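You operate a simulated robot arm through the tools that you are given. There is no shell and no other tool. Be economical: measure what you need, move in short steps, check, and stop when the job is done.

The job below is to be done with a simulated two-armed robot. You get a single attempt, and the scene is never put back.

## Task
Bridge the posts with both short beams, lay the shelf plate on them and set the sound disc on it.
Fine: carry the plate with both hands; the disc goes in the middle.
Where things are to end (x, y in the base frame): shelf plate within 20 mm of [880, -280].

The check looks at the end state, three seconds after you hand in, the way a careful person would. Anything else that was tipped, shoved, dropped, spilled or broken makes it a failure.

## Robot
Two 7-joint arms with fingered hands on one trunk, on a base that drives. Base frame: it is fixed to the floor where the robot stands at the start and does not move with it; the origin is under the middle of the robot, x ahead of it, y to its left, z up. Units: mm, rad, N and s.
The left shoulder is at the start at [70, 172, 1202], the right one opposite. Places, roughly: long beam [750, -4500, 500]; small disc insulator [1250, -500, 750]. Payload 5 kg a hand.
Tool frame (each hand has its own): the origin (TCP) lies between the finger pads and is the grasp point; the fingertips stand 43 mm ahead of it; z points along the fingers, y is the line along which they close. The gripper opens to 144 mm. The gripper's body begins 50 mm behind the TCP. The gripper is a hand of 5 fingers: y runs from the thumb to the fingers, the wrist lies at [-21, -124, -221] in the tool frame, and closing takes about 1.5 s.
Orientation is that of the tool frame in the base frame, as [roll, pitch, yaw] about the fixed x, y, z axes, in that order (R = Rz(yaw) Ry(pitch) Rx(roll)). With the fingers straight down and the wrist toward the robot, the tool's x, y and z point along [0, 1, 0], [1, 0, 0] and [0, 0, -1] of the base frame.

## Interface
- The arms move only by the tool play_rows. It takes "left_targets", "right_targets" or both (then of equal length, played together; a hand with none holds still); each is a list that holds one entry, the list of rows, each a list of 6 numbers: the turn, a rotation vector about the base's x, y, z in units of 8 degrees (1.0 is 8 degrees), then the shift along the base's x, y, z in units of 30 mm (1.0 is 30 mm). In form: [[[ax, ay, az, dx, dy, dz], ...]]. A call has 1 to 20 rows; each row shifts and turns the commanded pose from where the row before left it. "left_claw" and "right_claw" are, for a hand that has rows, the opening in per cent of the stroke, from 0 (shut) to 100 (fully open), set as the call begins (left out, the last holds). A call with a number of a shift or a turn outside -1 to 1 is refused whole. Each row takes 0.2 s and may step no farther than 50 mm and 0.15 rad from the row before; otherwise, or with a gripper value out of range, the whole call is refused. A pose out of reach is approached as far as the arm can. The call stops where the force on the tool passes 90 N (or 10 N more than at its start, if that is more) or the arm is blocked; 0.2 s more then pass. Each finger travels about 45 mm/s and halts on what it meets, pressing with about 21 N; the grip force reading is that of the motor and also rises with nothing between the fingers. The clock runs only during rows and for 0.2 s after the last one: add rows that do not move to give the fingers time. It gives the time, the measured TCP pose, the force on the tool (base axes), the opening and the grip force at its end, in the units of the frame above (readings bear some noise), with the torque about the TCP (base axes, N m) and any sound that the robot's microphone picked up.
- Cameras (640 x 400 px; columns grow to the right, rows downward): "scene" is now at [142.5, -32.8, 1445.1]; the picture's right is [-0.32, -0.95, 0.00], its down [-0.51, 0.17, -0.85] and it looks along [0.80, -0.27, -0.53] (base axes); focal length 254 px, centre (320, 200). "left" rides on the left gripper at [-86, -108, -168] in its tool frame; the picture's right is [-0.80, -0.28, 0.53], its down [0.54, -0.73, 0.42] and it looks along [0.27, 0.63, 0.73] (tool axes); focal length 275 px, centre (320, 200). "right" rides on the right gripper at [86, -108, -168] in its tool frame; the picture's right is [-0.80, 0.28, -0.53], its down [-0.54, -0.73, 0.42] and it looks along [-0.27, 0.63, 0.73] (tool axes); focal length 275 px, centre (320, 200). There is no depth. A picture from a camera that has moved, and an enlarged one, comes with that camera's place and axes in the base frame and with its lens. The place of the scene camera against the robot may be out by one fixed shift of up to 12 mm in any direction.
- get_image(camera): a new picture of that camera. The clock stands still meanwhile.
- move_column(by): slides the trunk up (or, below 0, down) by that many mm; the arms and the scene camera ride with it, the base frame stays. It gives what a move gives, with no picture.
- base_move(legs): drives the robot by 1 to 6 legs, each [ahead, left, turn to the left] in mm, mm and rad, along the robot's own axes; the way and the turn of a leg run together, so that a leg with both is an arc; at most 1500 mm and 3.142 rad a leg. The arms and the cameras ride along, it lands a little off, and it stops where it bumps. It gives what a move gives.
- curl_fingers(index, middle, ring, little, thumb_bend, thumb_turn, hand): sets how far each is bent, from 0 (flat) to 100 (curled in); at 30 the hand is open as for a grip, at 70 the pads meet at the TCP. One left out holds its place. A second passes; each finger stops where it meets its share of the squeeze, and holds until it gets a number again. A gripper value or a shape takes the hand back. It gives what a move gives, with no picture; readings hold the bend of each and the force on index, middle, ring, little, thumb and palm. thumb_turn goes from beside the hand (0) to across from the fingers (100), as for a grip.
- grasp_type(shape, hand): the hand has 5 fingers and takes this shape, open, in about a second: jaw (thumb against the fingers, like two jaws); tri (thumb and two fingers); tip (a fingertip pinch); poke (one finger out to press); point (the index stretched); flat (the hand flat); cup (the hand cupped); fist (a fist). The gripper value then closes the fingers along that shape, each until it touches; the sizes above hold for jaw. It gives what a move gives, with no picture.
- aim_head(pan, tilt): turns the head with the scene camera to pan (to the left, within 1.501 rad either way) and tilt (down, from -0.506 to 1.204), counted from straight ahead of the robot. It gives what a move gives.
- zoom(camera, box): a new picture of the part [left, top, right, bottom] of that camera's present view, enlarged. The clock stands still meanwhile.
- job_done(): hands the job in; it is judged then, once.

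Go step by step. Nothing tells you exact positions but the pictures and the camera data: compare them with the known pose of the tool, close in by small moves and look again before you grip or let go. The budget is 120 turns and 92 pictures, counting those below and the enlarged ones. Unless the task says otherwise, let go and move clear before handing in, and close with one line.

The tools are called after "Request:" as a command line: name --argument value ..., lists and objects as JSON in quotes. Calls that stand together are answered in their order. play_rows: Moves the arms, as the interface text tells. Its arguments: {"type":"object","properties":{"left_targets":{"type":"array","items":{"type":"array","items":{"type":"array","items":{"type":"number"}}}},"left_claw":{"type":"number"},"right_targets":{"type":"array","items":{"type":"array","items":{"type":"array","items":{"type":"number"}}}},"right_claw":{"type":"number"}},"required":[]} The other tools are called the same way: move_column (by) slides the trunk up or down; grasp_type (shape, hand) gives the hand a shape; curl_fingers (index, middle, ring, little, thumb_bend, thumb_turn, hand) moves the fingers one by one; base_move (legs) drives the base; aim_head (pan, tilt) turns the head that bears the scene camera; get_image (camera) takes a picture; zoom (camera, box) takes an enlarged picture of a part of a camera's view; job_done () hands the job in.

At the start:

```text
t: 0.0
left_ee_pos: [830.7, 44.9, 1034.3]
left_tcp_rot: [3.142, 0.0, 1.569]
left_ft_force: [0.6, -0.5, -0.5]
left_moment: [-0.03, 0.01, 0.0]
left_width: 143.6
left_grip_force: 0.1
left_shape: jaw
left_bend: [30.0, 30.0, 30.0, 30.0, 30.0, 98.0]
left_finger forces: [0.0, 0.0, 0.0, 0.0, 0.0, 0.0]
right_ee_pos: [646.0, -458.5, 1118.5]
right_tcp_rot: [-3.14, 0.001, 1.57]
right_ft_force: [0.4, -0.4, -0.3]
right_moment: [0.04, 0.02, 0.02]
right_width: 143.7
right_grip_force: 0.0
right_shape: jaw
right_bend: [30.0, 30.0, 30.0, 30.0, 30.0, 98.0]
right_finger forces: [0.1, 0.0, 0.0, 0.0, 0.1, 0.0]
trunk travel left (down, up): [-300.0, 640.0]
robot x, y, heading: [-2.8, 1.7, -0.0]
head pan, tilt: [-0.323, 0.562]
```

scene: 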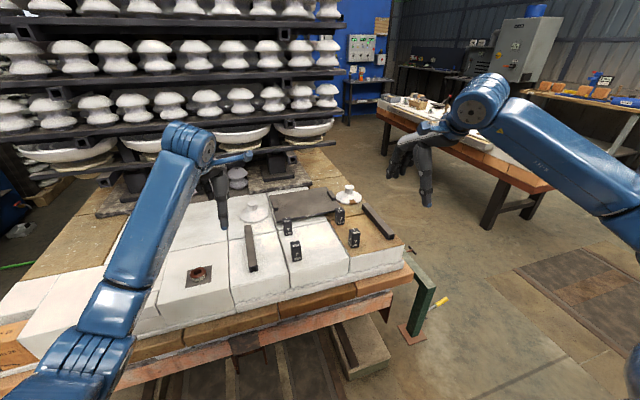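
right: 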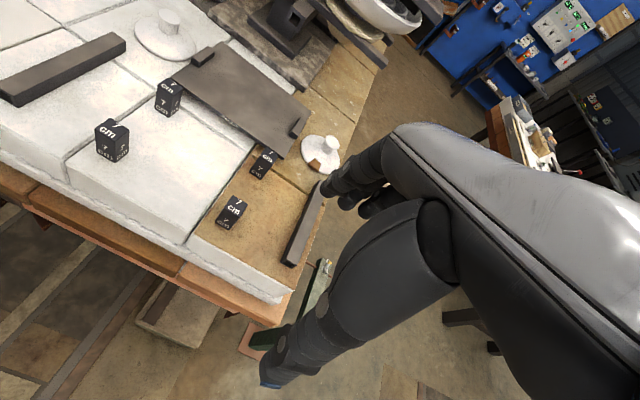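
left: 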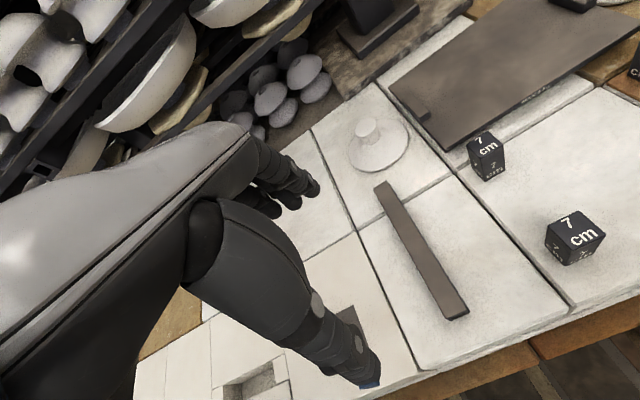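

I see four 7 cm posts, two short beams left and right, the plate behind them, and two discs (one may be chipped). I'll look closer first.

Request:
zoom --camera "scene" --box '[220, 170, 420, 295]'

Request:
zoom --camera "right" --box '[60, 0, 380, 280]'

Request:
zoom --camera "left" --box '[320, 0, 640, 320]'

```text
3.20 times, centred on (320, 232) of scene
camera zoom: at [142.5, -32.8, 1445.1], right [-0.32, -0.95, 0.0], down [-0.51, 0.17, -0.85], along [0.8, -0.27, -0.53], focal length 812 px, centre (320, 96)
```

zoom: 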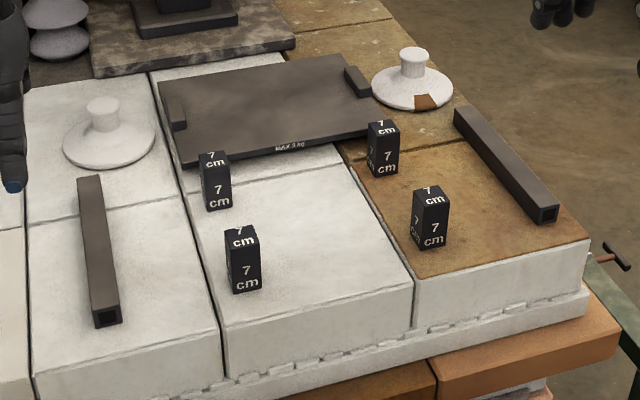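

```text
1.43 times, centred on (220, 140) of right
camera zoom: at [538.2, -375.0, 1287.6], right [0.28, -0.8, 0.53], down [-0.73, -0.54, -0.42], along [0.63, -0.27, -0.73], focal length 393 px, centre (463, 286)
```

zoom: 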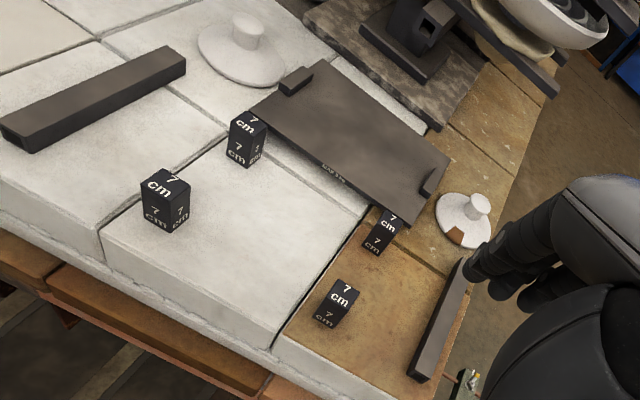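

```text
1.25 times, centred on (480, 160) of left
camera zoom: at [723.0, -41.9, 1202.0], right [-0.28, -0.8, -0.53], down [-0.73, 0.54, -0.42], along [0.63, 0.27, -0.73], focal length 344 px, centre (120, 250)
```

zoom: 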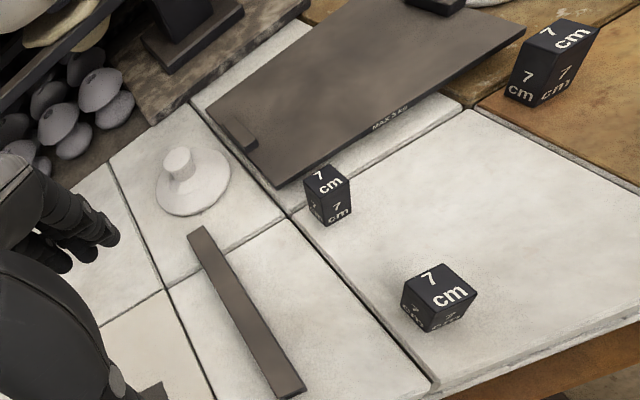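

The left disc looks sound, and the right one has a brown patch. Posts come out near (808/960, -163/-397) with tops at about z 828, the beams lie along x at y≈-11 and -540, and the plate is around (1140,-275). I need to know how close the base can drive, so I look down.

Request:
aim_head --pan 0 --tilt 1.2

Request:
get_image --camera "scene"

```text
t: 1.0
left_ee_pos: [832.1, 45.1, 1033.2]
left_tcp_rot: [3.141, 0.0, 1.572]
left_ft_force: [-0.1, 0.3, 0.0]
left_moment: [0.03, 0.02, 0.0]
left_width: 143.7
left_grip_force: 0.1
left_shape: jaw
left_bend: [30.0, 30.0, 30.0, 30.0, 30.0, 98.0]
left_finger forces: [0.0, 0.0, 0.0, 0.0, 0.0, 0.1]
right_ee_pos: [646.6, -458.0, 1119.7]
right_tcp_rot: [-3.14, 0.001, 1.571]
right_ft_force: [0.4, -0.8, 0.4]
right_moment: [0.0, 0.0, -0.02]
right_width: 143.8
right_grip_force: 0.0
right_shape: jaw
right_bend: [30.0, 30.0, 30.0, 30.0, 30.0, 98.0]
right_finger forces: [0.0, 0.0, 0.0, 0.0, 0.1, 0.0]
trunk travel left (down, up): [-300.0, 640.0]
robot x, y, heading: [0.8, -3.1, -0.001]
head pan, tilt: [0.0, 1.201]
```

```text
85 pictures are left
camera scene: at [113.7, -4.4, 1397.1], right [0.0, -1.0, 0.0], down [-0.93, 0.0, -0.36], along [0.36, 0.0, -0.93], focal length 254 px, centre (320, 200)
```

scene: 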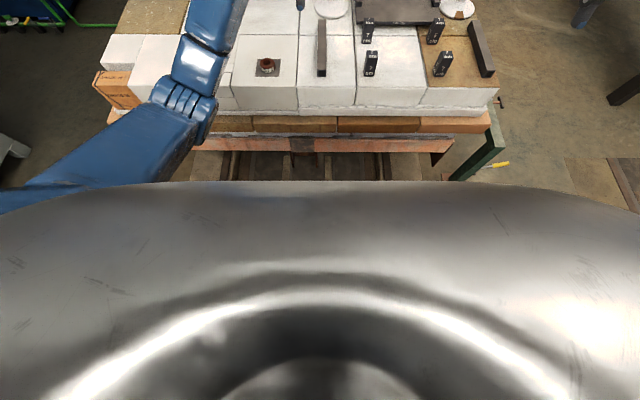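

The bench edge is at x≈680, and the robot should stand nearer and centred on the posts (y≈-280). I'll drive right and a little ahead.

Request:
base_move --legs '[[0, -280, 0], [150, 0, 0]]'

Request:
aim_head --pan 0 --tilt 0.75

Request:
get_image --camera "scene"

```text
t: 3.9
left_ee_pos: [980.8, -233.8, 1034.5]
left_tcp_rot: [3.139, -0.001, 1.566]
left_ft_force: [0.0, 0.3, -0.9]
left_moment: [-0.04, 0.02, -0.02]
left_width: 143.9
left_grip_force: 0.0
left_shape: jaw
left_bend: [30.0, 30.0, 30.0, 30.0, 30.0, 98.0]
left_finger forces: [0.0, 0.2, 0.0, 0.0, 0.0, 0.0]
right_ee_pos: [794.1, -736.5, 1119.9]
right_tcp_rot: [-3.141, -0.001, 1.565]
right_ft_force: [-0.5, -0.4, -0.6]
right_moment: [0.01, -0.01, 0.02]
right_width: 143.7
right_grip_force: 0.0
right_shape: jaw
right_bend: [30.0, 30.0, 30.0, 30.0, 30.0, 98.0]
right_finger forces: [0.0, 0.0, 0.0, 0.0, 0.0, 0.0]
trunk travel left (down, up): [-300.0, 640.0]
robot x, y, heading: [149.5, -274.0, -0.004]
head pan, tilt: [0.0, 1.201]
```

```text
t: 4.8
left_ee_pos: [978.8, -232.8, 1033.8]
left_tcp_rot: [3.141, -0.001, 1.565]
left_ft_force: [-0.8, 0.4, 0.1]
left_moment: [-0.01, -0.01, -0.03]
left_width: 144.0
left_grip_force: 0.0
left_shape: jaw
left_bend: [30.0, 30.0, 30.0, 30.0, 30.0, 98.0]
left_finger forces: [0.0, 0.1, 0.0, 0.0, 0.0, 0.0]
right_ee_pos: [793.2, -736.4, 1120.4]
right_tcp_rot: [3.141, 0.001, 1.565]
right_ft_force: [-1.1, -1.0, 0.0]
right_moment: [-0.02, -0.03, -0.02]
right_width: 144.0
right_grip_force: 0.1
right_shape: jaw
right_bend: [30.0, 30.0, 30.0, 30.0, 30.0, 98.0]
right_finger forces: [0.1, 0.0, 0.1, 0.1, 0.1, 0.0]
trunk travel left (down, up): [-300.0, 640.0]
robot x, y, heading: [149.4, -274.8, -0.007]
head pan, tilt: [0.0, 0.75]
```

```text
84 pictures are left
camera scene: at [288.7, -279.6, 1428.8], right [0.0, -1.0, 0.0], down [-0.68, 0.0, -0.73], along [0.73, 0.0, -0.68], focal length 254 px, centre (320, 200)
```

scene: 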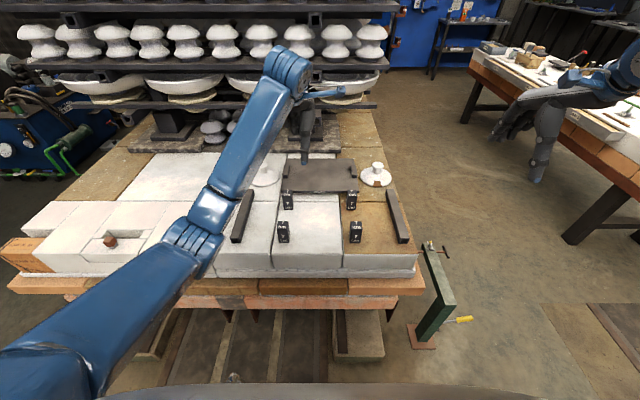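

Robot is now centred at y≈-275. I'll turn both hands so they close along y and hover above the beams.

Request:
play_rows --left_targets '[[[0, 0, -0.9375, -0.2, 0.617, 0], [0, 0, -0.9375, -0.2, 0.617, 0], [0, 0, -0.9375, -0.2, 0.617, 0], [0, 0, -0.9375, -0.2, 0.617, 0], [0, 0, -0.9375, -0.2, 0.617, 0], [0, 0, -0.9375, -0.2, 0.617, 0], [0, 0, -0.9375, -0.2, 0.617, 0], [0, 0, -0.9375, -0.2, 0.617, 0], [0, 0, -0.9375, -0.2, 0.617, 0], [0, 0, -0.9375, -0.2, 0.617, 0], [0, 0, -0.9375, -0.2, 0.617, 0], [0, 0, -0.9375, -0.2, 0.617, 0]]]' --right_targets '[[[0, 0, 0.9375, 0.31, 0.544, -0.333], [0, 0, 0.9375, 0.31, 0.544, -0.333], [0, 0, 0.9375, 0.31, 0.544, -0.333], [0, 0, 0.9375, 0.31, 0.544, -0.333], [0, 0, 0.9375, 0.31, 0.544, -0.333], [0, 0, 0.9375, 0.31, 0.544, -0.333], [0, 0, 0.9375, 0.31, 0.544, -0.333], [0, 0, 0.9375, 0.31, 0.544, -0.333], [0, 0, 0.9375, 0.31, 0.544, -0.333], [0, 0, 0.9375, 0.31, 0.544, -0.333], [0, 0, 0.9375, 0.31, 0.544, -0.333], [0, 0, 0.9375, 0.31, 0.544, -0.333]]]'

Request:
get_image --camera "right"

Request:
get_image --camera "left"

Request:
zoom --camera "scene" --box '[200, 130, 440, 280]'

```text
t: 7.4
left_ee_pos: [910.1, -11.9, 1035.2]
left_tcp_rot: [3.14, 0.001, -0.007]
left_ft_force: [0.3, 0.6, -0.9]
left_moment: [-0.02, -0.01, 0.02]
left_width: 143.6
left_grip_force: 0.1
left_shape: jaw
left_bend: [30.0, 30.0, 30.0, 30.0, 30.0, 98.0]
left_finger forces: [0.1, 0.0, 0.1, 0.1, 0.0, 0.0]
right_ee_pos: [769.9, -597.5, 1069.7]
right_tcp_rot: [-3.135, 0.054, 2.269]
right_ft_force: [-0.7, 0.2, 0.8]
right_moment: [-0.03, -0.03, 0.0]
right_width: 143.7
right_grip_force: 0.1
right_shape: jaw
right_bend: [30.0, 30.0, 30.0, 30.0, 30.0, 97.0]
right_finger forces: [0.0, 0.1, 0.1, 0.0, 0.0, 0.0]
right hand out of reach, approached as far as the arm can: row 4, 5, 6, 7, 8, 9, 10, 11, 12
trunk travel left (down, up): [-300.0, 640.0]
robot x, y, heading: [145.1, -270.0, -0.008]
head pan, tilt: [0.0, 0.75]
```

```text
83 pictures are left
camera right: at [626.9, -595.2, 1233.2], right [0.71, -0.4, 0.58], down [-0.19, -0.9, -0.39], along [0.67, 0.16, -0.72], focal length 275 px, centre (320, 200)
```

right: 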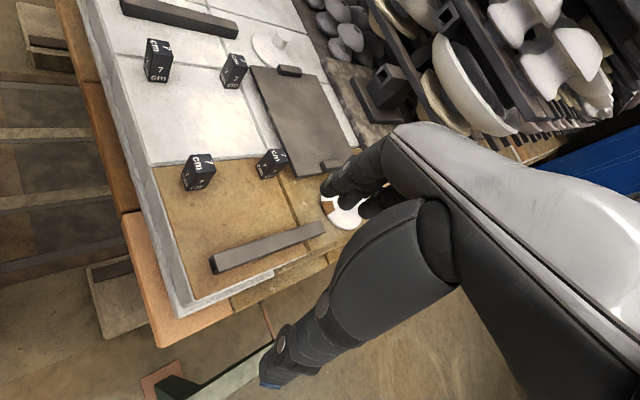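

```text
82 pictures are left
camera left: at [823.5, 96.2, 1203.2], right [-0.79, 0.29, -0.53], down [0.55, 0.72, -0.42], along [0.26, -0.63, -0.73], focal length 275 px, centre (320, 200)
```

left: 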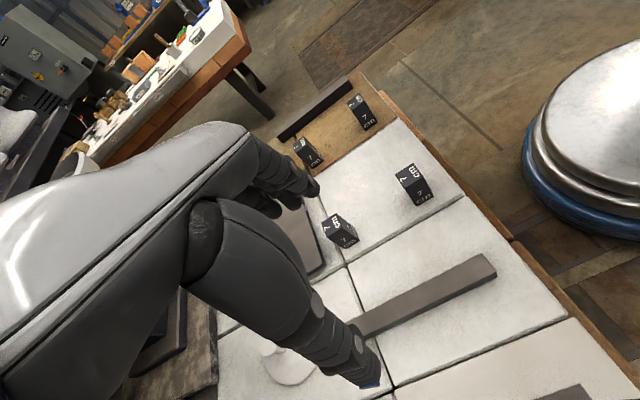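

```text
2.67 times, centred on (320, 205) of scene
camera zoom: at [289.0, -278.9, 1428.8], right [0.0, -1.0, 0.0], down [-0.68, 0.0, -0.73], along [0.73, 0.0, -0.68], focal length 677 px, centre (320, 187)
```

zoom: 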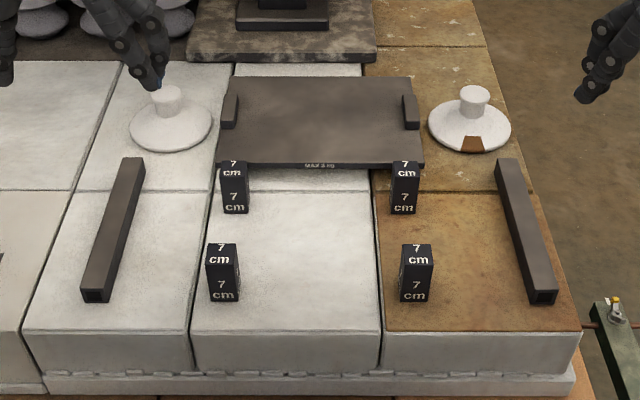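

The left hand reached its pose, but the right arm ran into a joint limit on the way. I'll unwind it and approach the way the left arm did, from nearer the middle.

Request:
play_rows --right_targets '[[[0, 0, -1, 0.57, 0.79, 0], [0, 0, -1, 0.57, 0.79, 0], [0, 0, -1, 0.57, 0.79, 0], [0, 0, -1, 0.57, 0.79, 0], [0, 0, -1, 0.57, 0.79, 0], [0, 0, 0, 0.57, 0.79, 0], [0, 0, 0, 0.57, 0.79, 0], [0, 0, 0, 0.57, 0.79, 0]]]'

```text
t: 9.2
left_ee_pos: [908.9, -11.1, 1033.5]
left_tcp_rot: [3.139, 0.002, -0.004]
left_ft_force: [-0.1, 0.1, -0.9]
left_moment: [-0.04, 0.02, 0.01]
left_width: 143.7
left_grip_force: 0.0
left_shape: jaw
left_bend: [30.0, 30.0, 30.0, 30.0, 30.0, 98.0]
left_finger forces: [0.0, 0.0, 0.1, 0.0, 0.0, 0.0]
right_ee_pos: [911.3, -408.3, 1067.4]
right_tcp_rot: [-3.135, 0.058, 1.571]
right_ft_force: [1.1, 0.7, -1.1]
right_moment: [-0.02, 0.03, 0.01]
right_width: 143.9
right_grip_force: 0.1
right_shape: jaw
right_bend: [30.0, 30.0, 30.0, 30.0, 30.0, 97.0]
right_finger forces: [0.0, 0.0, 0.0, 0.0, 0.0, 0.0]
trunk travel left (down, up): [-300.0, 640.0]
robot x, y, heading: [145.9, -275.2, -0.002]
head pan, tilt: [0.0, 0.75]
```

Request:
play_rows --right_targets '[[[0.4, 0, 0, 0.8, 0.8, -0.5], [0, 0, 0, 0.8, 0.8, -0.5], [0, 0, 0, 0.1, 0.8, 0], [0, 0, 0.9375, -0.15, -0.57, 0], [0, 0, 0.9375, -0.15, -0.57, 0], [0, 0, 0.9375, -0.15, -0.57, 0], [0, 0, 0.9375, -0.15, -0.57, 0], [0, 0, 0.9375, -0.15, -0.57, 0], [0, 0, 0.9375, -0.15, -0.57, 0], [0, 0, 0.9375, -0.15, -0.57, 0], [0, 0, 0.9375, -0.15, -0.57, 0], [0, 0, 0.9375, -0.15, -0.57, 0], [0, 0, 0.9375, -0.15, -0.57, 0], [0, 0, 0.9375, -0.15, -0.57, 0], [0, 0, 0.9375, -0.15, -0.57, 0]]]'

Request:
get_image --camera "right"

```text
t: 12.4
left_ee_pos: [910.0, -12.4, 1034.6]
left_tcp_rot: [-3.141, 0.0, -0.004]
left_ft_force: [-0.5, -0.1, 0.3]
left_moment: [0.0, 0.0, -0.03]
left_width: 143.7
left_grip_force: 0.0
left_shape: jaw
left_bend: [30.0, 30.0, 30.0, 30.0, 30.0, 98.0]
left_finger forces: [0.0, 0.0, 0.1, 0.1, 0.1, 0.0]
right_ee_pos: [935.7, -430.5, 1040.7]
right_tcp_rot: [-3.136, -0.001, 2.291]
right_ft_force: [-0.5, 0.4, -0.2]
right_moment: [0.01, 0.02, 0.01]
right_width: 144.0
right_grip_force: 0.1
right_shape: jaw
right_bend: [30.0, 30.0, 30.0, 30.0, 30.0, 97.0]
right_finger forces: [0.1, 0.0, 0.1, 0.0, 0.0, 0.1]
right hand out of reach, approached as far as the arm can: row 9, 10, 11, 12, 13, 14, 15
trunk travel left (down, up): [-300.0, 640.0]
robot x, y, heading: [150.3, -275.4, -0.004]
head pan, tilt: [0.0, 0.75]
```

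```text
80 pictures are left
camera right: at [797.6, -439.6, 1209.0], right [0.74, -0.41, 0.53], down [-0.19, -0.89, -0.42], along [0.64, 0.21, -0.74], focal length 275 px, centre (320, 200)
```

right: 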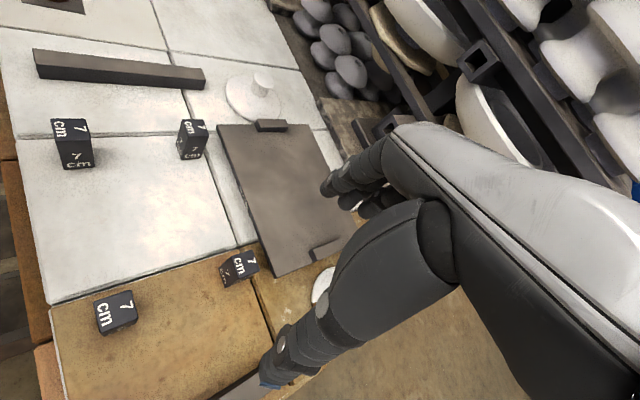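

The right hand stops at a yaw of about 131°, but the left can do both beams. The left beam is about 30x30x238 mm, centred near (907,-8). I'll lower the left hand over it.

Request:
play_rows --left_targets '[[[0, 0, 0, -0.1, 0.15, -0.9], [0, 0, 0, 0, 0, -1], [0, 0, 0, 0, 0, -1], [0, 0, 0, 0, 0, -1], [0, 0, 0, 0, 0, -1], [0, 0, 0, 0, 0, -1], [0, 0, 0, 0, 0, 0]]]'

Request:
get_image --camera "left"

Request:
zoom --camera "scene" --box '[190, 120, 350, 280]'

```text
t: 14.0
left_ee_pos: [906.3, -7.6, 857.1]
left_tcp_rot: [3.141, 0.0, -0.006]
left_ft_force: [0.1, 0.1, 0.4]
left_moment: [0.01, 0.0, -0.02]
left_width: 143.6
left_grip_force: 0.1
left_shape: jaw
left_bend: [30.0, 30.0, 30.0, 30.0, 30.0, 98.0]
left_finger forces: [0.0, 0.1, 0.0, 0.1, 0.0, 0.0]
right_ee_pos: [935.6, -430.2, 1040.4]
right_tcp_rot: [-3.135, 0.0, 2.29]
right_ft_force: [0.4, 0.2, -1.0]
right_moment: [0.0, 0.0, 0.01]
right_width: 143.9
right_grip_force: 0.0
right_shape: jaw
right_bend: [30.0, 30.0, 30.0, 30.0, 30.0, 97.0]
right_finger forces: [0.0, 0.1, 0.1, 0.0, 0.0, 0.0]
trunk travel left (down, up): [-300.0, 640.0]
robot x, y, heading: [149.0, -274.3, -0.004]
head pan, tilt: [0.0, 0.75]
```

```text
79 pictures are left
camera left: at [821.4, 100.8, 1024.6], right [-0.79, 0.29, -0.53], down [0.55, 0.72, -0.42], along [0.26, -0.63, -0.73], focal length 275 px, centre (320, 200)
```

left: 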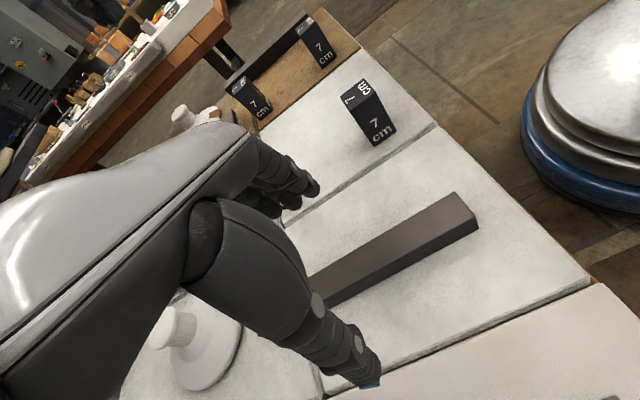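

```text
2.50 times, centred on (270, 200) of scene
camera zoom: at [289.0, -279.6, 1428.8], right [0.0, -1.0, 0.0], down [-0.68, 0.0, -0.73], along [0.73, 0.0, -0.68], focal length 635 px, centre (445, 200)
```

zoom: 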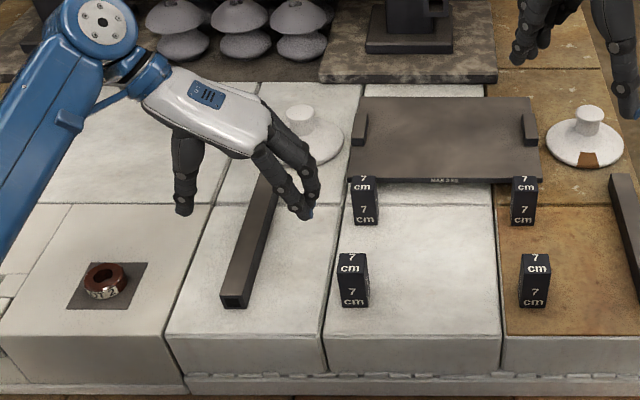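

Beam sits between thumb and fingers, centre (906,-7). Lowering and closing.

Request:
play_rows --left_targets '[[[0, 0, 0, 0, 0, -0.8], [0, 0, 0, 0, 0, -0.8], [0, 0, 0, 0, 0, 0]]]'

Request:
play_rows --left_targets '[[[0, 0, 0, 0, 0, 0], [0, 0, 0, 0, 0, 0], [0, 0, 0, 0, 0, 0], [0, 0, 0, 0, 0, 0], [0, 0, 0, 0, 0, 0], [0, 0, 0, 0, 0, 0], [0, 0, 0, 0, 0, 0], [0, 0, 0, 0, 0, 0], [0, 0, 0, 0, 0, 0], [0, 0, 0, 0, 0, 0]]]' --left_claw 0

Request:
get_image --camera "left"

```text
t: 14.8
left_ee_pos: [905.5, -7.1, 809.4]
left_tcp_rot: [-3.141, -0.001, -0.006]
left_ft_force: [0.6, 0.0, -0.2]
left_moment: [-0.01, 0.01, 0.03]
left_width: 143.4
left_grip_force: 0.1
left_shape: jaw
left_bend: [30.0, 30.0, 30.0, 30.0, 30.0, 98.0]
left_finger forces: [0.1, 0.0, 0.0, 0.0, 0.0, 0.1]
right_ee_pos: [936.4, -430.1, 1039.6]
right_tcp_rot: [-3.136, 0.0, 2.291]
right_ft_force: [0.5, 0.6, 0.7]
right_moment: [-0.03, 0.0, 0.01]
right_width: 143.7
right_grip_force: 0.1
right_shape: jaw
right_bend: [30.0, 30.0, 30.0, 30.0, 30.0, 97.0]
right_finger forces: [0.0, 0.0, 0.0, 0.1, 0.0, 0.1]
trunk travel left (down, up): [-300.0, 640.0]
robot x, y, heading: [147.6, -278.8, -0.001]
head pan, tilt: [0.0, 0.75]
```

```text
t: 17.0
left_ee_pos: [905.1, -6.7, 809.3]
left_tcp_rot: [-3.141, 0.001, -0.003]
left_ft_force: [0.1, 0.4, 0.0]
left_moment: [-0.02, -0.05, -0.05]
left_width: 25.6
left_grip_force: 21.4
left_shape: jaw
left_bend: [73.0, 60.0, 59.0, 61.0, 74.0, 100.0]
left_finger forces: [10.2, 5.4, 2.3, 0.0, 17.9, 0.0]
right_ee_pos: [935.4, -430.7, 1039.8]
right_tcp_rot: [-3.137, 0.0, 2.29]
right_ft_force: [0.0, -0.7, 0.4]
right_moment: [-0.02, -0.01, 0.03]
right_width: 143.9
right_grip_force: 0.1
right_shape: jaw
right_bend: [30.0, 30.0, 30.0, 30.0, 30.0, 97.0]
right_finger forces: [0.1, 0.1, 0.1, 0.0, 0.0, 0.0]
trunk travel left (down, up): [-300.0, 640.0]
robot x, y, heading: [146.6, -277.0, -0.007]
head pan, tilt: [0.0, 0.75]
```

```text
77 pictures are left
camera left: at [820.4, 101.3, 976.6], right [-0.8, 0.29, -0.53], down [0.55, 0.72, -0.42], along [0.26, -0.63, -0.73], focal length 275 px, centre (320, 200)
```

left: 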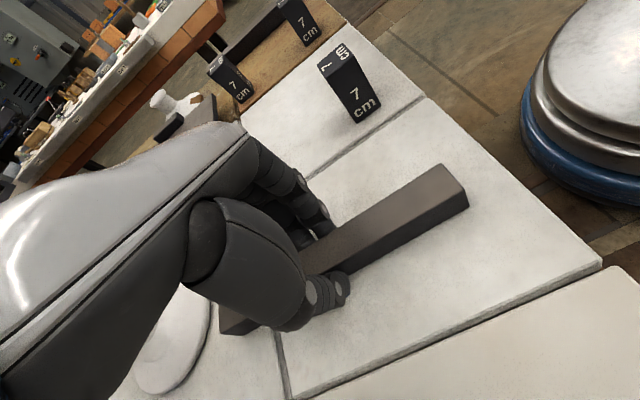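

The beam is held between thumb and fingers. I'll lift it a little and check.

Request:
play_rows --left_targets '[[[0, 0, 0, 0, 0, 0.5], [0, 0, 0, 0, 0, 0.8], [0, 0, 0, 0, 0, 0.8], [0, 0, 0, 0, 0, 0.8], [0, 0, 0, 0, 0, 0.8], [0, 0, 0, 0, 0, 0.5], [0, 0, 0, 0, 0, 0]]]'

Request:
get_image --camera "left"

Request:
zoom --camera "scene" --box '[190, 120, 350, 280]'

```text
t: 18.6
left_ee_pos: [906.8, -6.7, 934.3]
left_tcp_rot: [-3.141, 0.002, -0.005]
left_ft_force: [0.5, -0.6, -2.9]
left_moment: [0.03, -0.01, 0.02]
left_width: 25.5
left_grip_force: 21.2
left_shape: jaw
left_bend: [73.0, 60.0, 59.0, 61.0, 74.0, 100.0]
left_finger forces: [11.1, 4.9, 2.1, 0.0, 18.1, 0.0]
right_ee_pos: [935.3, -431.8, 1039.9]
right_tcp_rot: [-3.134, 0.002, 2.291]
right_ft_force: [0.0, -0.6, 0.1]
right_moment: [-0.02, -0.03, 0.0]
right_width: 143.8
right_grip_force: 0.0
right_shape: jaw
right_bend: [30.0, 30.0, 30.0, 30.0, 30.0, 97.0]
right_finger forces: [0.0, 0.0, 0.1, 0.0, 0.0, 0.0]
trunk travel left (down, up): [-300.0, 640.0]
robot x, y, heading: [149.6, -272.9, -0.003]
head pan, tilt: [0.0, 0.75]
```

```text
76 pictures are left
camera left: at [821.9, 100.6, 1102.3], right [-0.8, 0.29, -0.53], down [0.55, 0.72, -0.42], along [0.26, -0.63, -0.73], focal length 275 px, centre (320, 200)
```

left: 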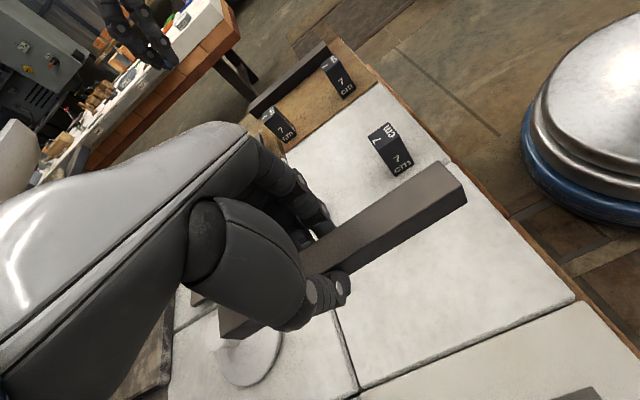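

```text
2.50 times, centred on (270, 200) of scene
camera zoom: at [289.8, -279.3, 1428.7], right [0.0, -1.0, 0.0], down [-0.68, 0.0, -0.73], along [0.73, 0.0, -0.68], focal length 635 px, centre (445, 200)
```

zoom: 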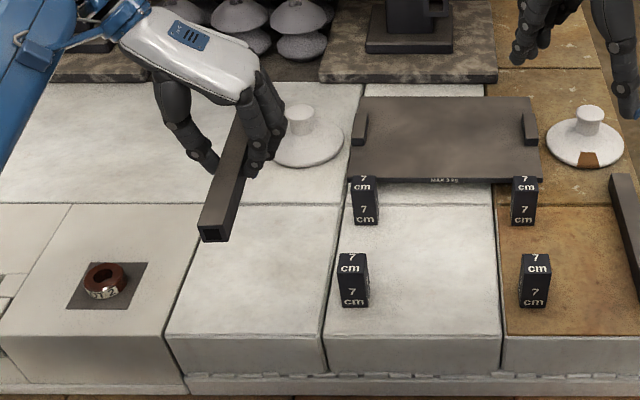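

The beam is held level. I'll carry it above the left pair of posts and compare.

Request:
play_rows --left_targets '[[[0, 0, 0, -0.17, -0.86, 0], [0, 0, 0, -0.17, -0.86, 0], [0, 0, 0, -0.17, -0.86, 0], [0, 0, 0, -0.17, -0.86, 0], [0, 0, 0, -0.17, -0.86, 0], [0, 0, 0, 0, -0.86, 0], [0, 0, 0, 0, 0, 0]]]'

Request:
get_image --camera "left"

Request:
zoom --camera "scene" --box '[240, 150, 400, 250]'

Request:
get_image --camera "right"

```text
t: 20.2
left_ee_pos: [879.8, -160.1, 934.5]
left_tcp_rot: [3.141, -0.001, -0.003]
left_ft_force: [0.6, 0.5, -3.2]
left_moment: [-0.03, -0.02, 0.02]
left_width: 25.6
left_grip_force: 21.6
left_shape: jaw
left_bend: [73.0, 60.0, 59.0, 61.0, 74.0, 100.0]
left_finger forces: [11.3, 5.0, 2.1, 0.0, 18.3, 0.1]
right_ee_pos: [935.8, -431.0, 1040.5]
right_tcp_rot: [-3.134, -0.001, 2.291]
right_ft_force: [0.8, 0.1, -0.1]
right_moment: [-0.01, 0.02, 0.01]
right_width: 144.0
right_grip_force: 0.2
right_shape: jaw
right_bend: [30.0, 30.0, 30.0, 30.0, 30.0, 97.0]
right_finger forces: [0.1, 0.0, 0.0, 0.0, 0.0, 0.0]
trunk travel left (down, up): [-300.0, 640.0]
robot x, y, heading: [150.5, -274.2, -0.005]
head pan, tilt: [0.0, 0.75]
```

```text
74 pictures are left
camera left: at [794.9, -52.1, 1102.6], right [-0.8, 0.29, -0.53], down [0.55, 0.72, -0.42], along [0.26, -0.63, -0.73], focal length 275 px, centre (320, 200)
```

left: 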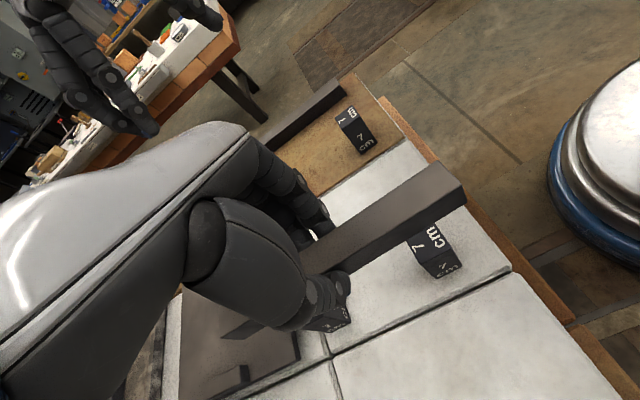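

```text
4.00 times, centred on (320, 200) of scene
camera zoom: at [289.6, -278.6, 1428.8], right [0.0, -1.0, 0.0], down [-0.68, 0.0, -0.73], along [0.73, 0.0, -0.68], focal length 1016 px, centre (320, 200)
```

zoom: 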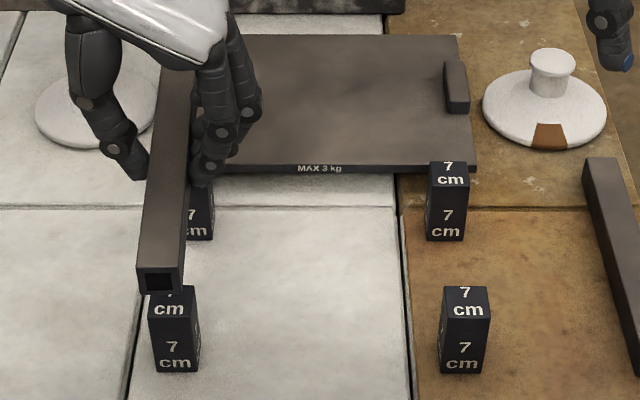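

```text
72 pictures are left
camera right: at [797.8, -438.9, 1209.0], right [0.74, -0.41, 0.53], down [-0.19, -0.89, -0.42], along [0.64, 0.21, -0.74], focal length 275 px, centre (320, 200)
```

right: 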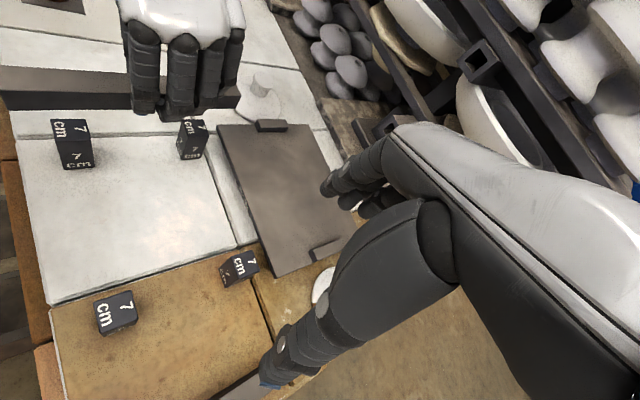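

Beam is over posts A and C, within a few mm in y. Lowering gently until it touches.

Request:
play_rows --left_targets '[[[0, 0, 0, -0.05, -0.08, -0.5], [0, 0, 0, 0, 0, -0.5], [0, 0, 0, 0, 0, -0.4], [0, 0, 0, 0, 0, -0.15], [0, 0, 0, 0, 0, 0]]]'

Request:
get_image --camera "left"

Request:
zoom --camera "scene" --box '[240, 150, 400, 250]'

Request:
zoom --camera "right" --box '[0, 0, 320, 200]'

```text
t: 21.4
left_ee_pos: [878.0, -166.4, 886.9]
left_tcp_rot: [-3.141, 0.001, -0.005]
left_ft_force: [0.3, -0.2, -3.0]
left_moment: [-0.05, 0.01, 0.01]
left_width: 25.2
left_grip_force: 20.9
left_shape: jaw
left_bend: [73.0, 60.0, 59.0, 61.0, 74.0, 100.0]
left_finger forces: [11.2, 5.0, 2.1, 0.1, 18.3, 0.0]
right_ee_pos: [936.3, -431.3, 1039.8]
right_tcp_rot: [-3.134, 0.001, 2.291]
right_ft_force: [-0.3, -0.3, -0.3]
right_moment: [0.05, 0.03, -0.02]
right_width: 143.7
right_grip_force: 0.0
right_shape: jaw
right_bend: [30.0, 30.0, 30.0, 30.0, 30.0, 97.0]
right_finger forces: [0.0, 0.0, 0.0, 0.1, 0.0, 0.0]
trunk travel left (down, up): [-300.0, 640.0]
robot x, y, heading: [146.8, -276.3, -0.003]
head pan, tilt: [0.0, 0.75]
```

```text
71 pictures are left
camera left: at [793.5, -57.6, 1055.8], right [-0.8, 0.29, -0.53], down [0.55, 0.72, -0.42], along [0.26, -0.63, -0.73], focal length 275 px, centre (320, 200)
```

left: 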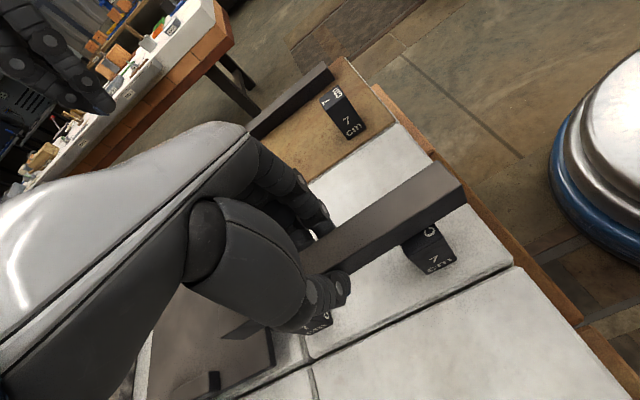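

```text
4.00 times, centred on (320, 200) of scene
camera zoom: at [289.7, -279.5, 1428.7], right [0.0, -1.0, 0.0], down [-0.68, 0.0, -0.73], along [0.73, 0.0, -0.68], focal length 1016 px, centre (320, 200)
```

zoom: 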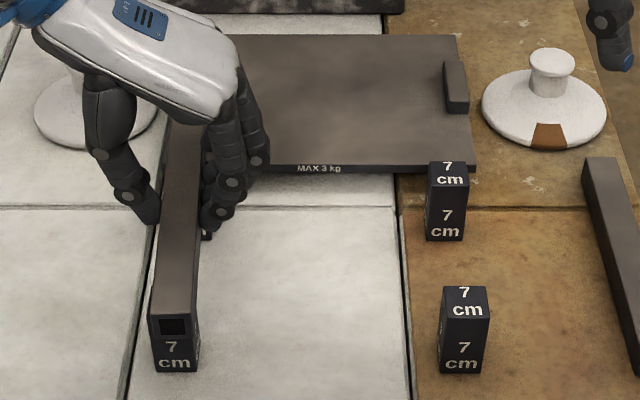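

```text
2.00 times, centred on (160, 100) of right
camera zoom: at [797.8, -439.6, 1208.9], right [0.74, -0.41, 0.53], down [-0.19, -0.89, -0.42], along [0.64, 0.21, -0.74], focal length 551 px, centre (640, 400)
```

zoom: 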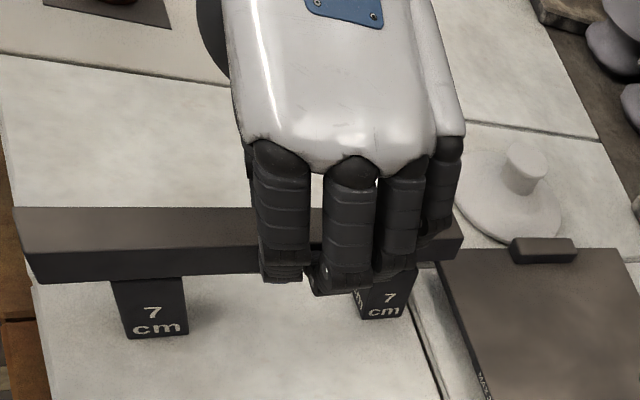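

Alignment is good. Lowering the last few millimetres.

Request:
play_rows --left_targets '[[[0, 0, 0, 0, 0, -0.08], [0, 0, 0, 0, 0, -0.07], [0, 0, 0, 0, 0, 0]]]'

Request:
play_rows --left_targets '[[[0, 0, 0, 0, 0, -0.06], [0, 0, 0, 0, 0, 0]]]'

```text
t: 22.2
left_ee_pos: [878.9, -165.4, 884.5]
left_tcp_rot: [3.14, 0.001, -0.006]
left_ft_force: [-0.2, 0.7, -3.4]
left_moment: [-0.01, 0.03, -0.02]
left_width: 25.4
left_grip_force: 21.0
left_shape: jaw
left_bend: [73.0, 60.0, 59.0, 61.0, 74.0, 100.0]
left_finger forces: [11.3, 5.0, 2.1, 0.1, 18.4, 0.0]
right_ee_pos: [935.4, -432.0, 1040.6]
right_tcp_rot: [-3.136, 0.001, 2.29]
right_ft_force: [0.1, -0.5, 0.0]
right_moment: [0.01, 0.03, 0.02]
right_width: 143.9
right_grip_force: 0.0
right_shape: jaw
right_bend: [30.0, 30.0, 30.0, 30.0, 30.0, 97.0]
right_finger forces: [0.0, 0.1, 0.0, 0.1, 0.0, 0.0]
trunk travel left (down, up): [-300.0, 640.0]
robot x, y, heading: [150.1, -274.6, -0.005]
head pan, tilt: [0.0, 0.75]
```

```text
t: 22.8
left_ee_pos: [879.7, -164.1, 883.0]
left_tcp_rot: [-3.141, 0.0, -0.004]
left_ft_force: [-1.0, -1.1, -3.9]
left_moment: [-0.02, -0.01, 0.0]
left_width: 25.6
left_grip_force: 20.8
left_shape: jaw
left_bend: [73.0, 60.0, 59.0, 61.0, 74.0, 100.0]
left_finger forces: [11.3, 5.1, 2.2, 0.0, 18.3, 0.0]
right_ee_pos: [935.7, -431.0, 1040.9]
right_tcp_rot: [-3.135, -0.002, 2.292]
right_ft_force: [-1.4, -0.4, -0.3]
right_moment: [-0.01, 0.01, -0.03]
right_width: 143.8
right_grip_force: 0.0
right_shape: jaw
right_bend: [30.0, 30.0, 30.0, 30.0, 30.0, 97.0]
right_finger forces: [0.1, 0.0, 0.0, 0.1, 0.0, 0.0]
trunk travel left (down, up): [-300.0, 640.0]
robot x, y, heading: [150.1, -273.1, -0.004]
head pan, tilt: [0.0, 0.75]
```

Request:
play_rows --left_targets '[[[0, 0, 0, 0, 0, -0.07], [0, 0, 0, 0, 0, 0]]]'

Request:
play_rows --left_targets '[[[0, 0, 0, 0, 0, -0.05], [0, 0, 0, 0, 0, 0]]]'

Request:
zoom --camera "right" --box '[0, 60, 320, 200]'

```text
t: 23.4
left_ee_pos: [878.3, -164.3, 879.7]
left_tcp_rot: [-3.141, 0.001, -0.006]
left_ft_force: [-0.6, -0.3, -3.7]
left_moment: [-0.01, 0.0, -0.01]
left_width: 25.5
left_grip_force: 21.3
left_shape: jaw
left_bend: [73.0, 60.0, 59.0, 61.0, 74.0, 100.0]
left_finger forces: [11.3, 5.0, 2.0, 0.0, 18.4, 0.0]
right_ee_pos: [934.9, -430.6, 1040.2]
right_tcp_rot: [-3.135, 0.0, 2.293]
right_ft_force: [-0.2, -0.5, -0.4]
right_moment: [-0.02, 0.03, 0.0]
right_width: 144.0
right_grip_force: 0.0
right_shape: jaw
right_bend: [30.0, 30.0, 30.0, 30.0, 30.0, 97.0]
right_finger forces: [0.0, 0.0, 0.0, 0.0, 0.0, 0.0]
trunk travel left (down, up): [-300.0, 640.0]
robot x, y, heading: [151.8, -275.7, -0.005]
head pan, tilt: [0.0, 0.75]
```

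```text
t: 24.0
left_ee_pos: [878.4, -164.0, 878.0]
left_tcp_rot: [-3.141, 0.002, -0.007]
left_ft_force: [0.4, 0.5, -1.3]
left_moment: [0.0, 0.03, 0.0]
left_width: 25.8
left_grip_force: 21.6
left_shape: jaw
left_bend: [73.0, 60.0, 59.0, 61.0, 74.0, 100.0]
left_finger forces: [11.3, 4.9, 2.1, 0.0, 18.5, 0.0]
right_ee_pos: [936.1, -431.9, 1040.2]
right_tcp_rot: [-3.136, 0.0, 2.292]
right_ft_force: [0.8, -0.8, 0.5]
right_moment: [-0.02, 0.01, 0.02]
right_width: 144.1
right_grip_force: 0.0
right_shape: jaw
right_bend: [30.0, 30.0, 30.0, 30.0, 30.0, 97.0]
right_finger forces: [0.0, 0.0, 0.0, 0.0, 0.0, 0.0]
trunk travel left (down, up): [-300.0, 640.0]
robot x, y, heading: [146.5, -271.3, -0.002]
head pan, tilt: [0.0, 0.75]
```

```text
2.00 times, centred on (160, 130) of right
camera zoom: at [797.8, -439.6, 1208.9], right [0.74, -0.41, 0.53], down [-0.19, -0.89, -0.42], along [0.64, 0.21, -0.74], focal length 551 px, centre (640, 340)
```

zoom: 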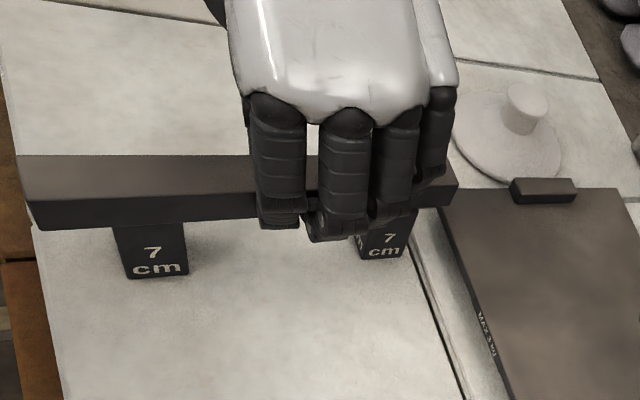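

Contact felt at z≈878. Lowering a hair more, then opening slowly.

Request:
play_rows --left_targets '[[[0, 0, 0, 0, 0, -0.03], [0, 0, 0, 0, 0, 0]]]'

Request:
play_rows --left_targets '[[[0, 0, 0, 0, 0, 0], [0, 0, 0, 0, 0, 0], [0, 0, 0, 0, 0, 0], [0, 0, 0, 0, 0, 0], [0, 0, 0, 0, 0, 0]]]' --left_claw 50

Request:
zoom --camera "right" --box '[0, 60, 320, 200]'

Request:
zoom --camera "scene" --box '[240, 150, 400, 250]'

```text
t: 24.6
left_ee_pos: [877.7, -164.2, 878.6]
left_tcp_rot: [3.141, -0.001, -0.006]
left_ft_force: [1.5, 0.7, 2.4]
left_moment: [0.02, 0.02, -0.02]
left_width: 25.5
left_grip_force: 20.8
left_shape: jaw
left_bend: [73.0, 60.0, 59.0, 61.0, 74.0, 100.0]
left_finger forces: [11.6, 4.9, 2.2, 0.1, 19.1, 0.1]
right_ee_pos: [937.0, -430.4, 1040.9]
right_tcp_rot: [-3.137, 0.001, 2.293]
right_ft_force: [-0.5, -0.1, -0.3]
right_moment: [0.04, 0.01, 0.01]
right_width: 144.1
right_grip_force: 0.1
right_shape: jaw
right_bend: [30.0, 30.0, 30.0, 30.0, 30.0, 97.0]
right_finger forces: [0.0, 0.0, 0.0, 0.0, 0.0, 0.0]
trunk travel left (down, up): [-300.0, 640.0]
robot x, y, heading: [150.4, -273.6, -0.005]
head pan, tilt: [0.0, 0.75]
```

```text
t: 25.8
left_ee_pos: [877.2, -163.8, 877.8]
left_tcp_rot: [-3.14, 0.0, -0.004]
left_ft_force: [0.3, -0.5, -0.1]
left_moment: [-0.02, -0.01, 0.01]
left_width: 71.3
left_grip_force: 0.1
left_shape: jaw
left_bend: [74.0, 45.0, 42.0, 40.0, 71.0, 100.0]
left_finger forces: [0.0, 0.0, 0.0, 0.1, 0.0, 0.0]
right_ee_pos: [934.5, -431.2, 1041.1]
right_tcp_rot: [-3.138, 0.0, 2.292]
right_ft_force: [-0.1, -0.3, 0.1]
right_moment: [0.02, 0.01, 0.0]
right_width: 144.0
right_grip_force: 0.1
right_shape: jaw
right_bend: [30.0, 30.0, 30.0, 30.0, 30.0, 97.0]
right_finger forces: [0.1, 0.0, 0.1, 0.0, 0.0, 0.0]
trunk travel left (down, up): [-300.0, 640.0]
robot x, y, heading: [149.5, -274.3, -0.001]
head pan, tilt: [0.0, 0.75]
```

```text
2.00 times, centred on (160, 130) of right
camera zoom: at [797.6, -439.7, 1209.0], right [0.74, -0.41, 0.53], down [-0.19, -0.89, -0.42], along [0.64, 0.21, -0.74], focal length 551 px, centre (640, 340)
```

zoom: 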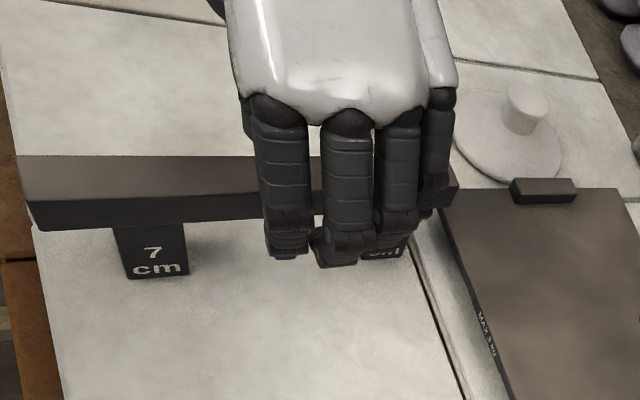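

```text
4.00 times, centred on (320, 200) of scene
camera zoom: at [289.4, -279.5, 1428.8], right [0.0, -1.0, 0.0], down [-0.68, 0.0, -0.73], along [0.73, 0.0, -0.68], focal length 1016 px, centre (320, 200)
```

zoom: 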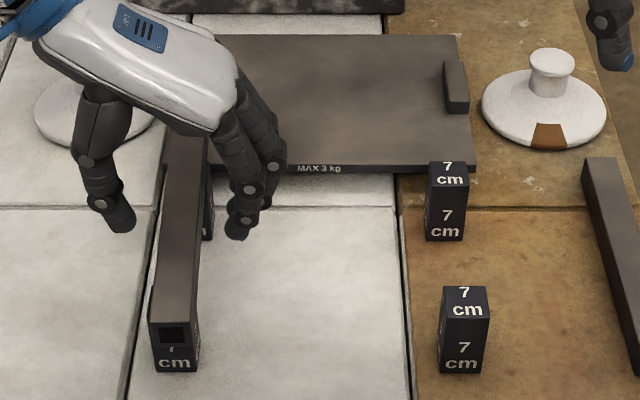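

The left beam rests on its posts. I'll raise the left hand and drive right so the left hand can take the other beam.

Request:
play_rows --left_targets '[[[0, 0, 0, 0, 0, 0.4], [0, 0, 0, 0, 0, 0.8], [0, 0, 0, 0, 0, 1], [0, 0, 0, 0, 0, 1], [0, 0, 0, 0, 0, 1], [0, 0, 0, 0, 0, 1], [0, 0, 0, 0, 0, 0]]]'

Request:
base_move --legs '[[0, -380, 0]]'

Request:
get_image --camera "left"

Request:
get_image --camera "scene"

```text
t: 27.4
left_ee_pos: [879.8, -162.1, 1031.5]
left_tcp_rot: [3.141, 0.002, -0.006]
left_ft_force: [0.4, -0.2, 0.4]
left_moment: [0.01, 0.02, -0.01]
left_width: 71.4
left_grip_force: 0.1
left_shape: jaw
left_bend: [74.0, 45.0, 42.0, 40.0, 70.0, 100.0]
left_finger forces: [0.1, 0.0, 0.0, 0.0, 0.0, 0.0]
right_ee_pos: [936.1, -431.3, 1040.6]
right_tcp_rot: [-3.133, -0.002, 2.292]
right_ft_force: [0.6, -0.3, 0.0]
right_moment: [0.0, 0.01, 0.01]
right_width: 143.9
right_grip_force: 0.0
right_shape: jaw
right_bend: [30.0, 30.0, 30.0, 30.0, 30.0, 97.0]
right_finger forces: [0.1, 0.0, 0.0, 0.0, 0.1, 0.0]
trunk travel left (down, up): [-300.0, 640.0]
robot x, y, heading: [148.5, -276.2, -0.003]
head pan, tilt: [0.0, 0.75]
```

```text
t: 29.8
left_ee_pos: [875.9, -546.3, 1031.4]
left_tcp_rot: [3.141, -0.001, -0.013]
left_ft_force: [0.0, -0.2, -0.9]
left_moment: [0.01, -0.01, 0.01]
left_width: 71.4
left_grip_force: 0.0
left_shape: jaw
left_bend: [74.0, 45.0, 42.0, 40.0, 70.0, 100.0]
left_finger forces: [0.0, 0.0, 0.1, 0.0, 0.1, 0.0]
right_ee_pos: [930.0, -816.0, 1038.5]
right_tcp_rot: [-3.136, 0.001, 2.282]
right_ft_force: [0.9, -0.1, -0.3]
right_moment: [0.01, -0.02, -0.05]
right_width: 143.8
right_grip_force: 0.0
right_shape: jaw
right_bend: [30.0, 30.0, 30.0, 30.0, 30.0, 97.0]
right_finger forces: [0.0, 0.0, 0.0, 0.0, 0.1, 0.0]
trunk travel left (down, up): [-300.0, 640.0]
robot x, y, heading: [145.5, -654.2, -0.012]
head pan, tilt: [0.0, 0.75]
```

```text
65 pictures are left
camera left: at [791.5, -438.1, 1199.9], right [-0.79, 0.3, -0.53], down [0.55, 0.72, -0.42], along [0.26, -0.63, -0.73], focal length 275 px, centre (320, 200)
```

left: 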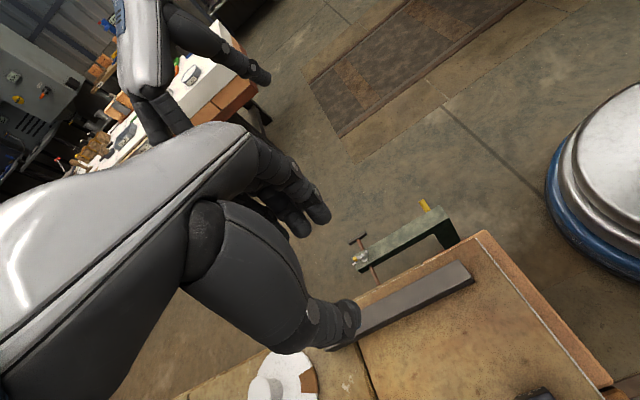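

```text
64 pictures are left
camera scene: at [285.8, -658.0, 1428.8], right [-0.01, -1.0, 0.0], down [-0.68, 0.01, -0.73], along [0.73, -0.01, -0.68], focal length 254 px, centre (320, 200)
```

scene: 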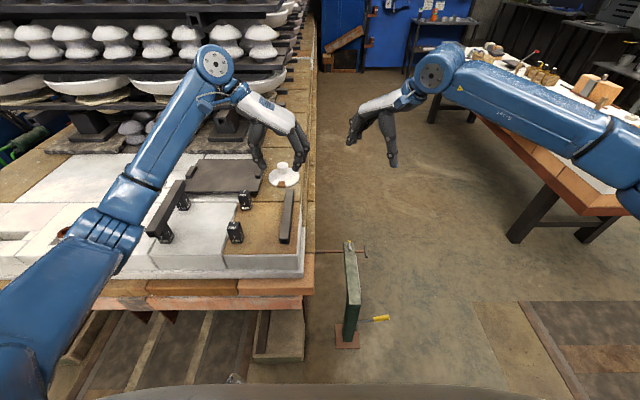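

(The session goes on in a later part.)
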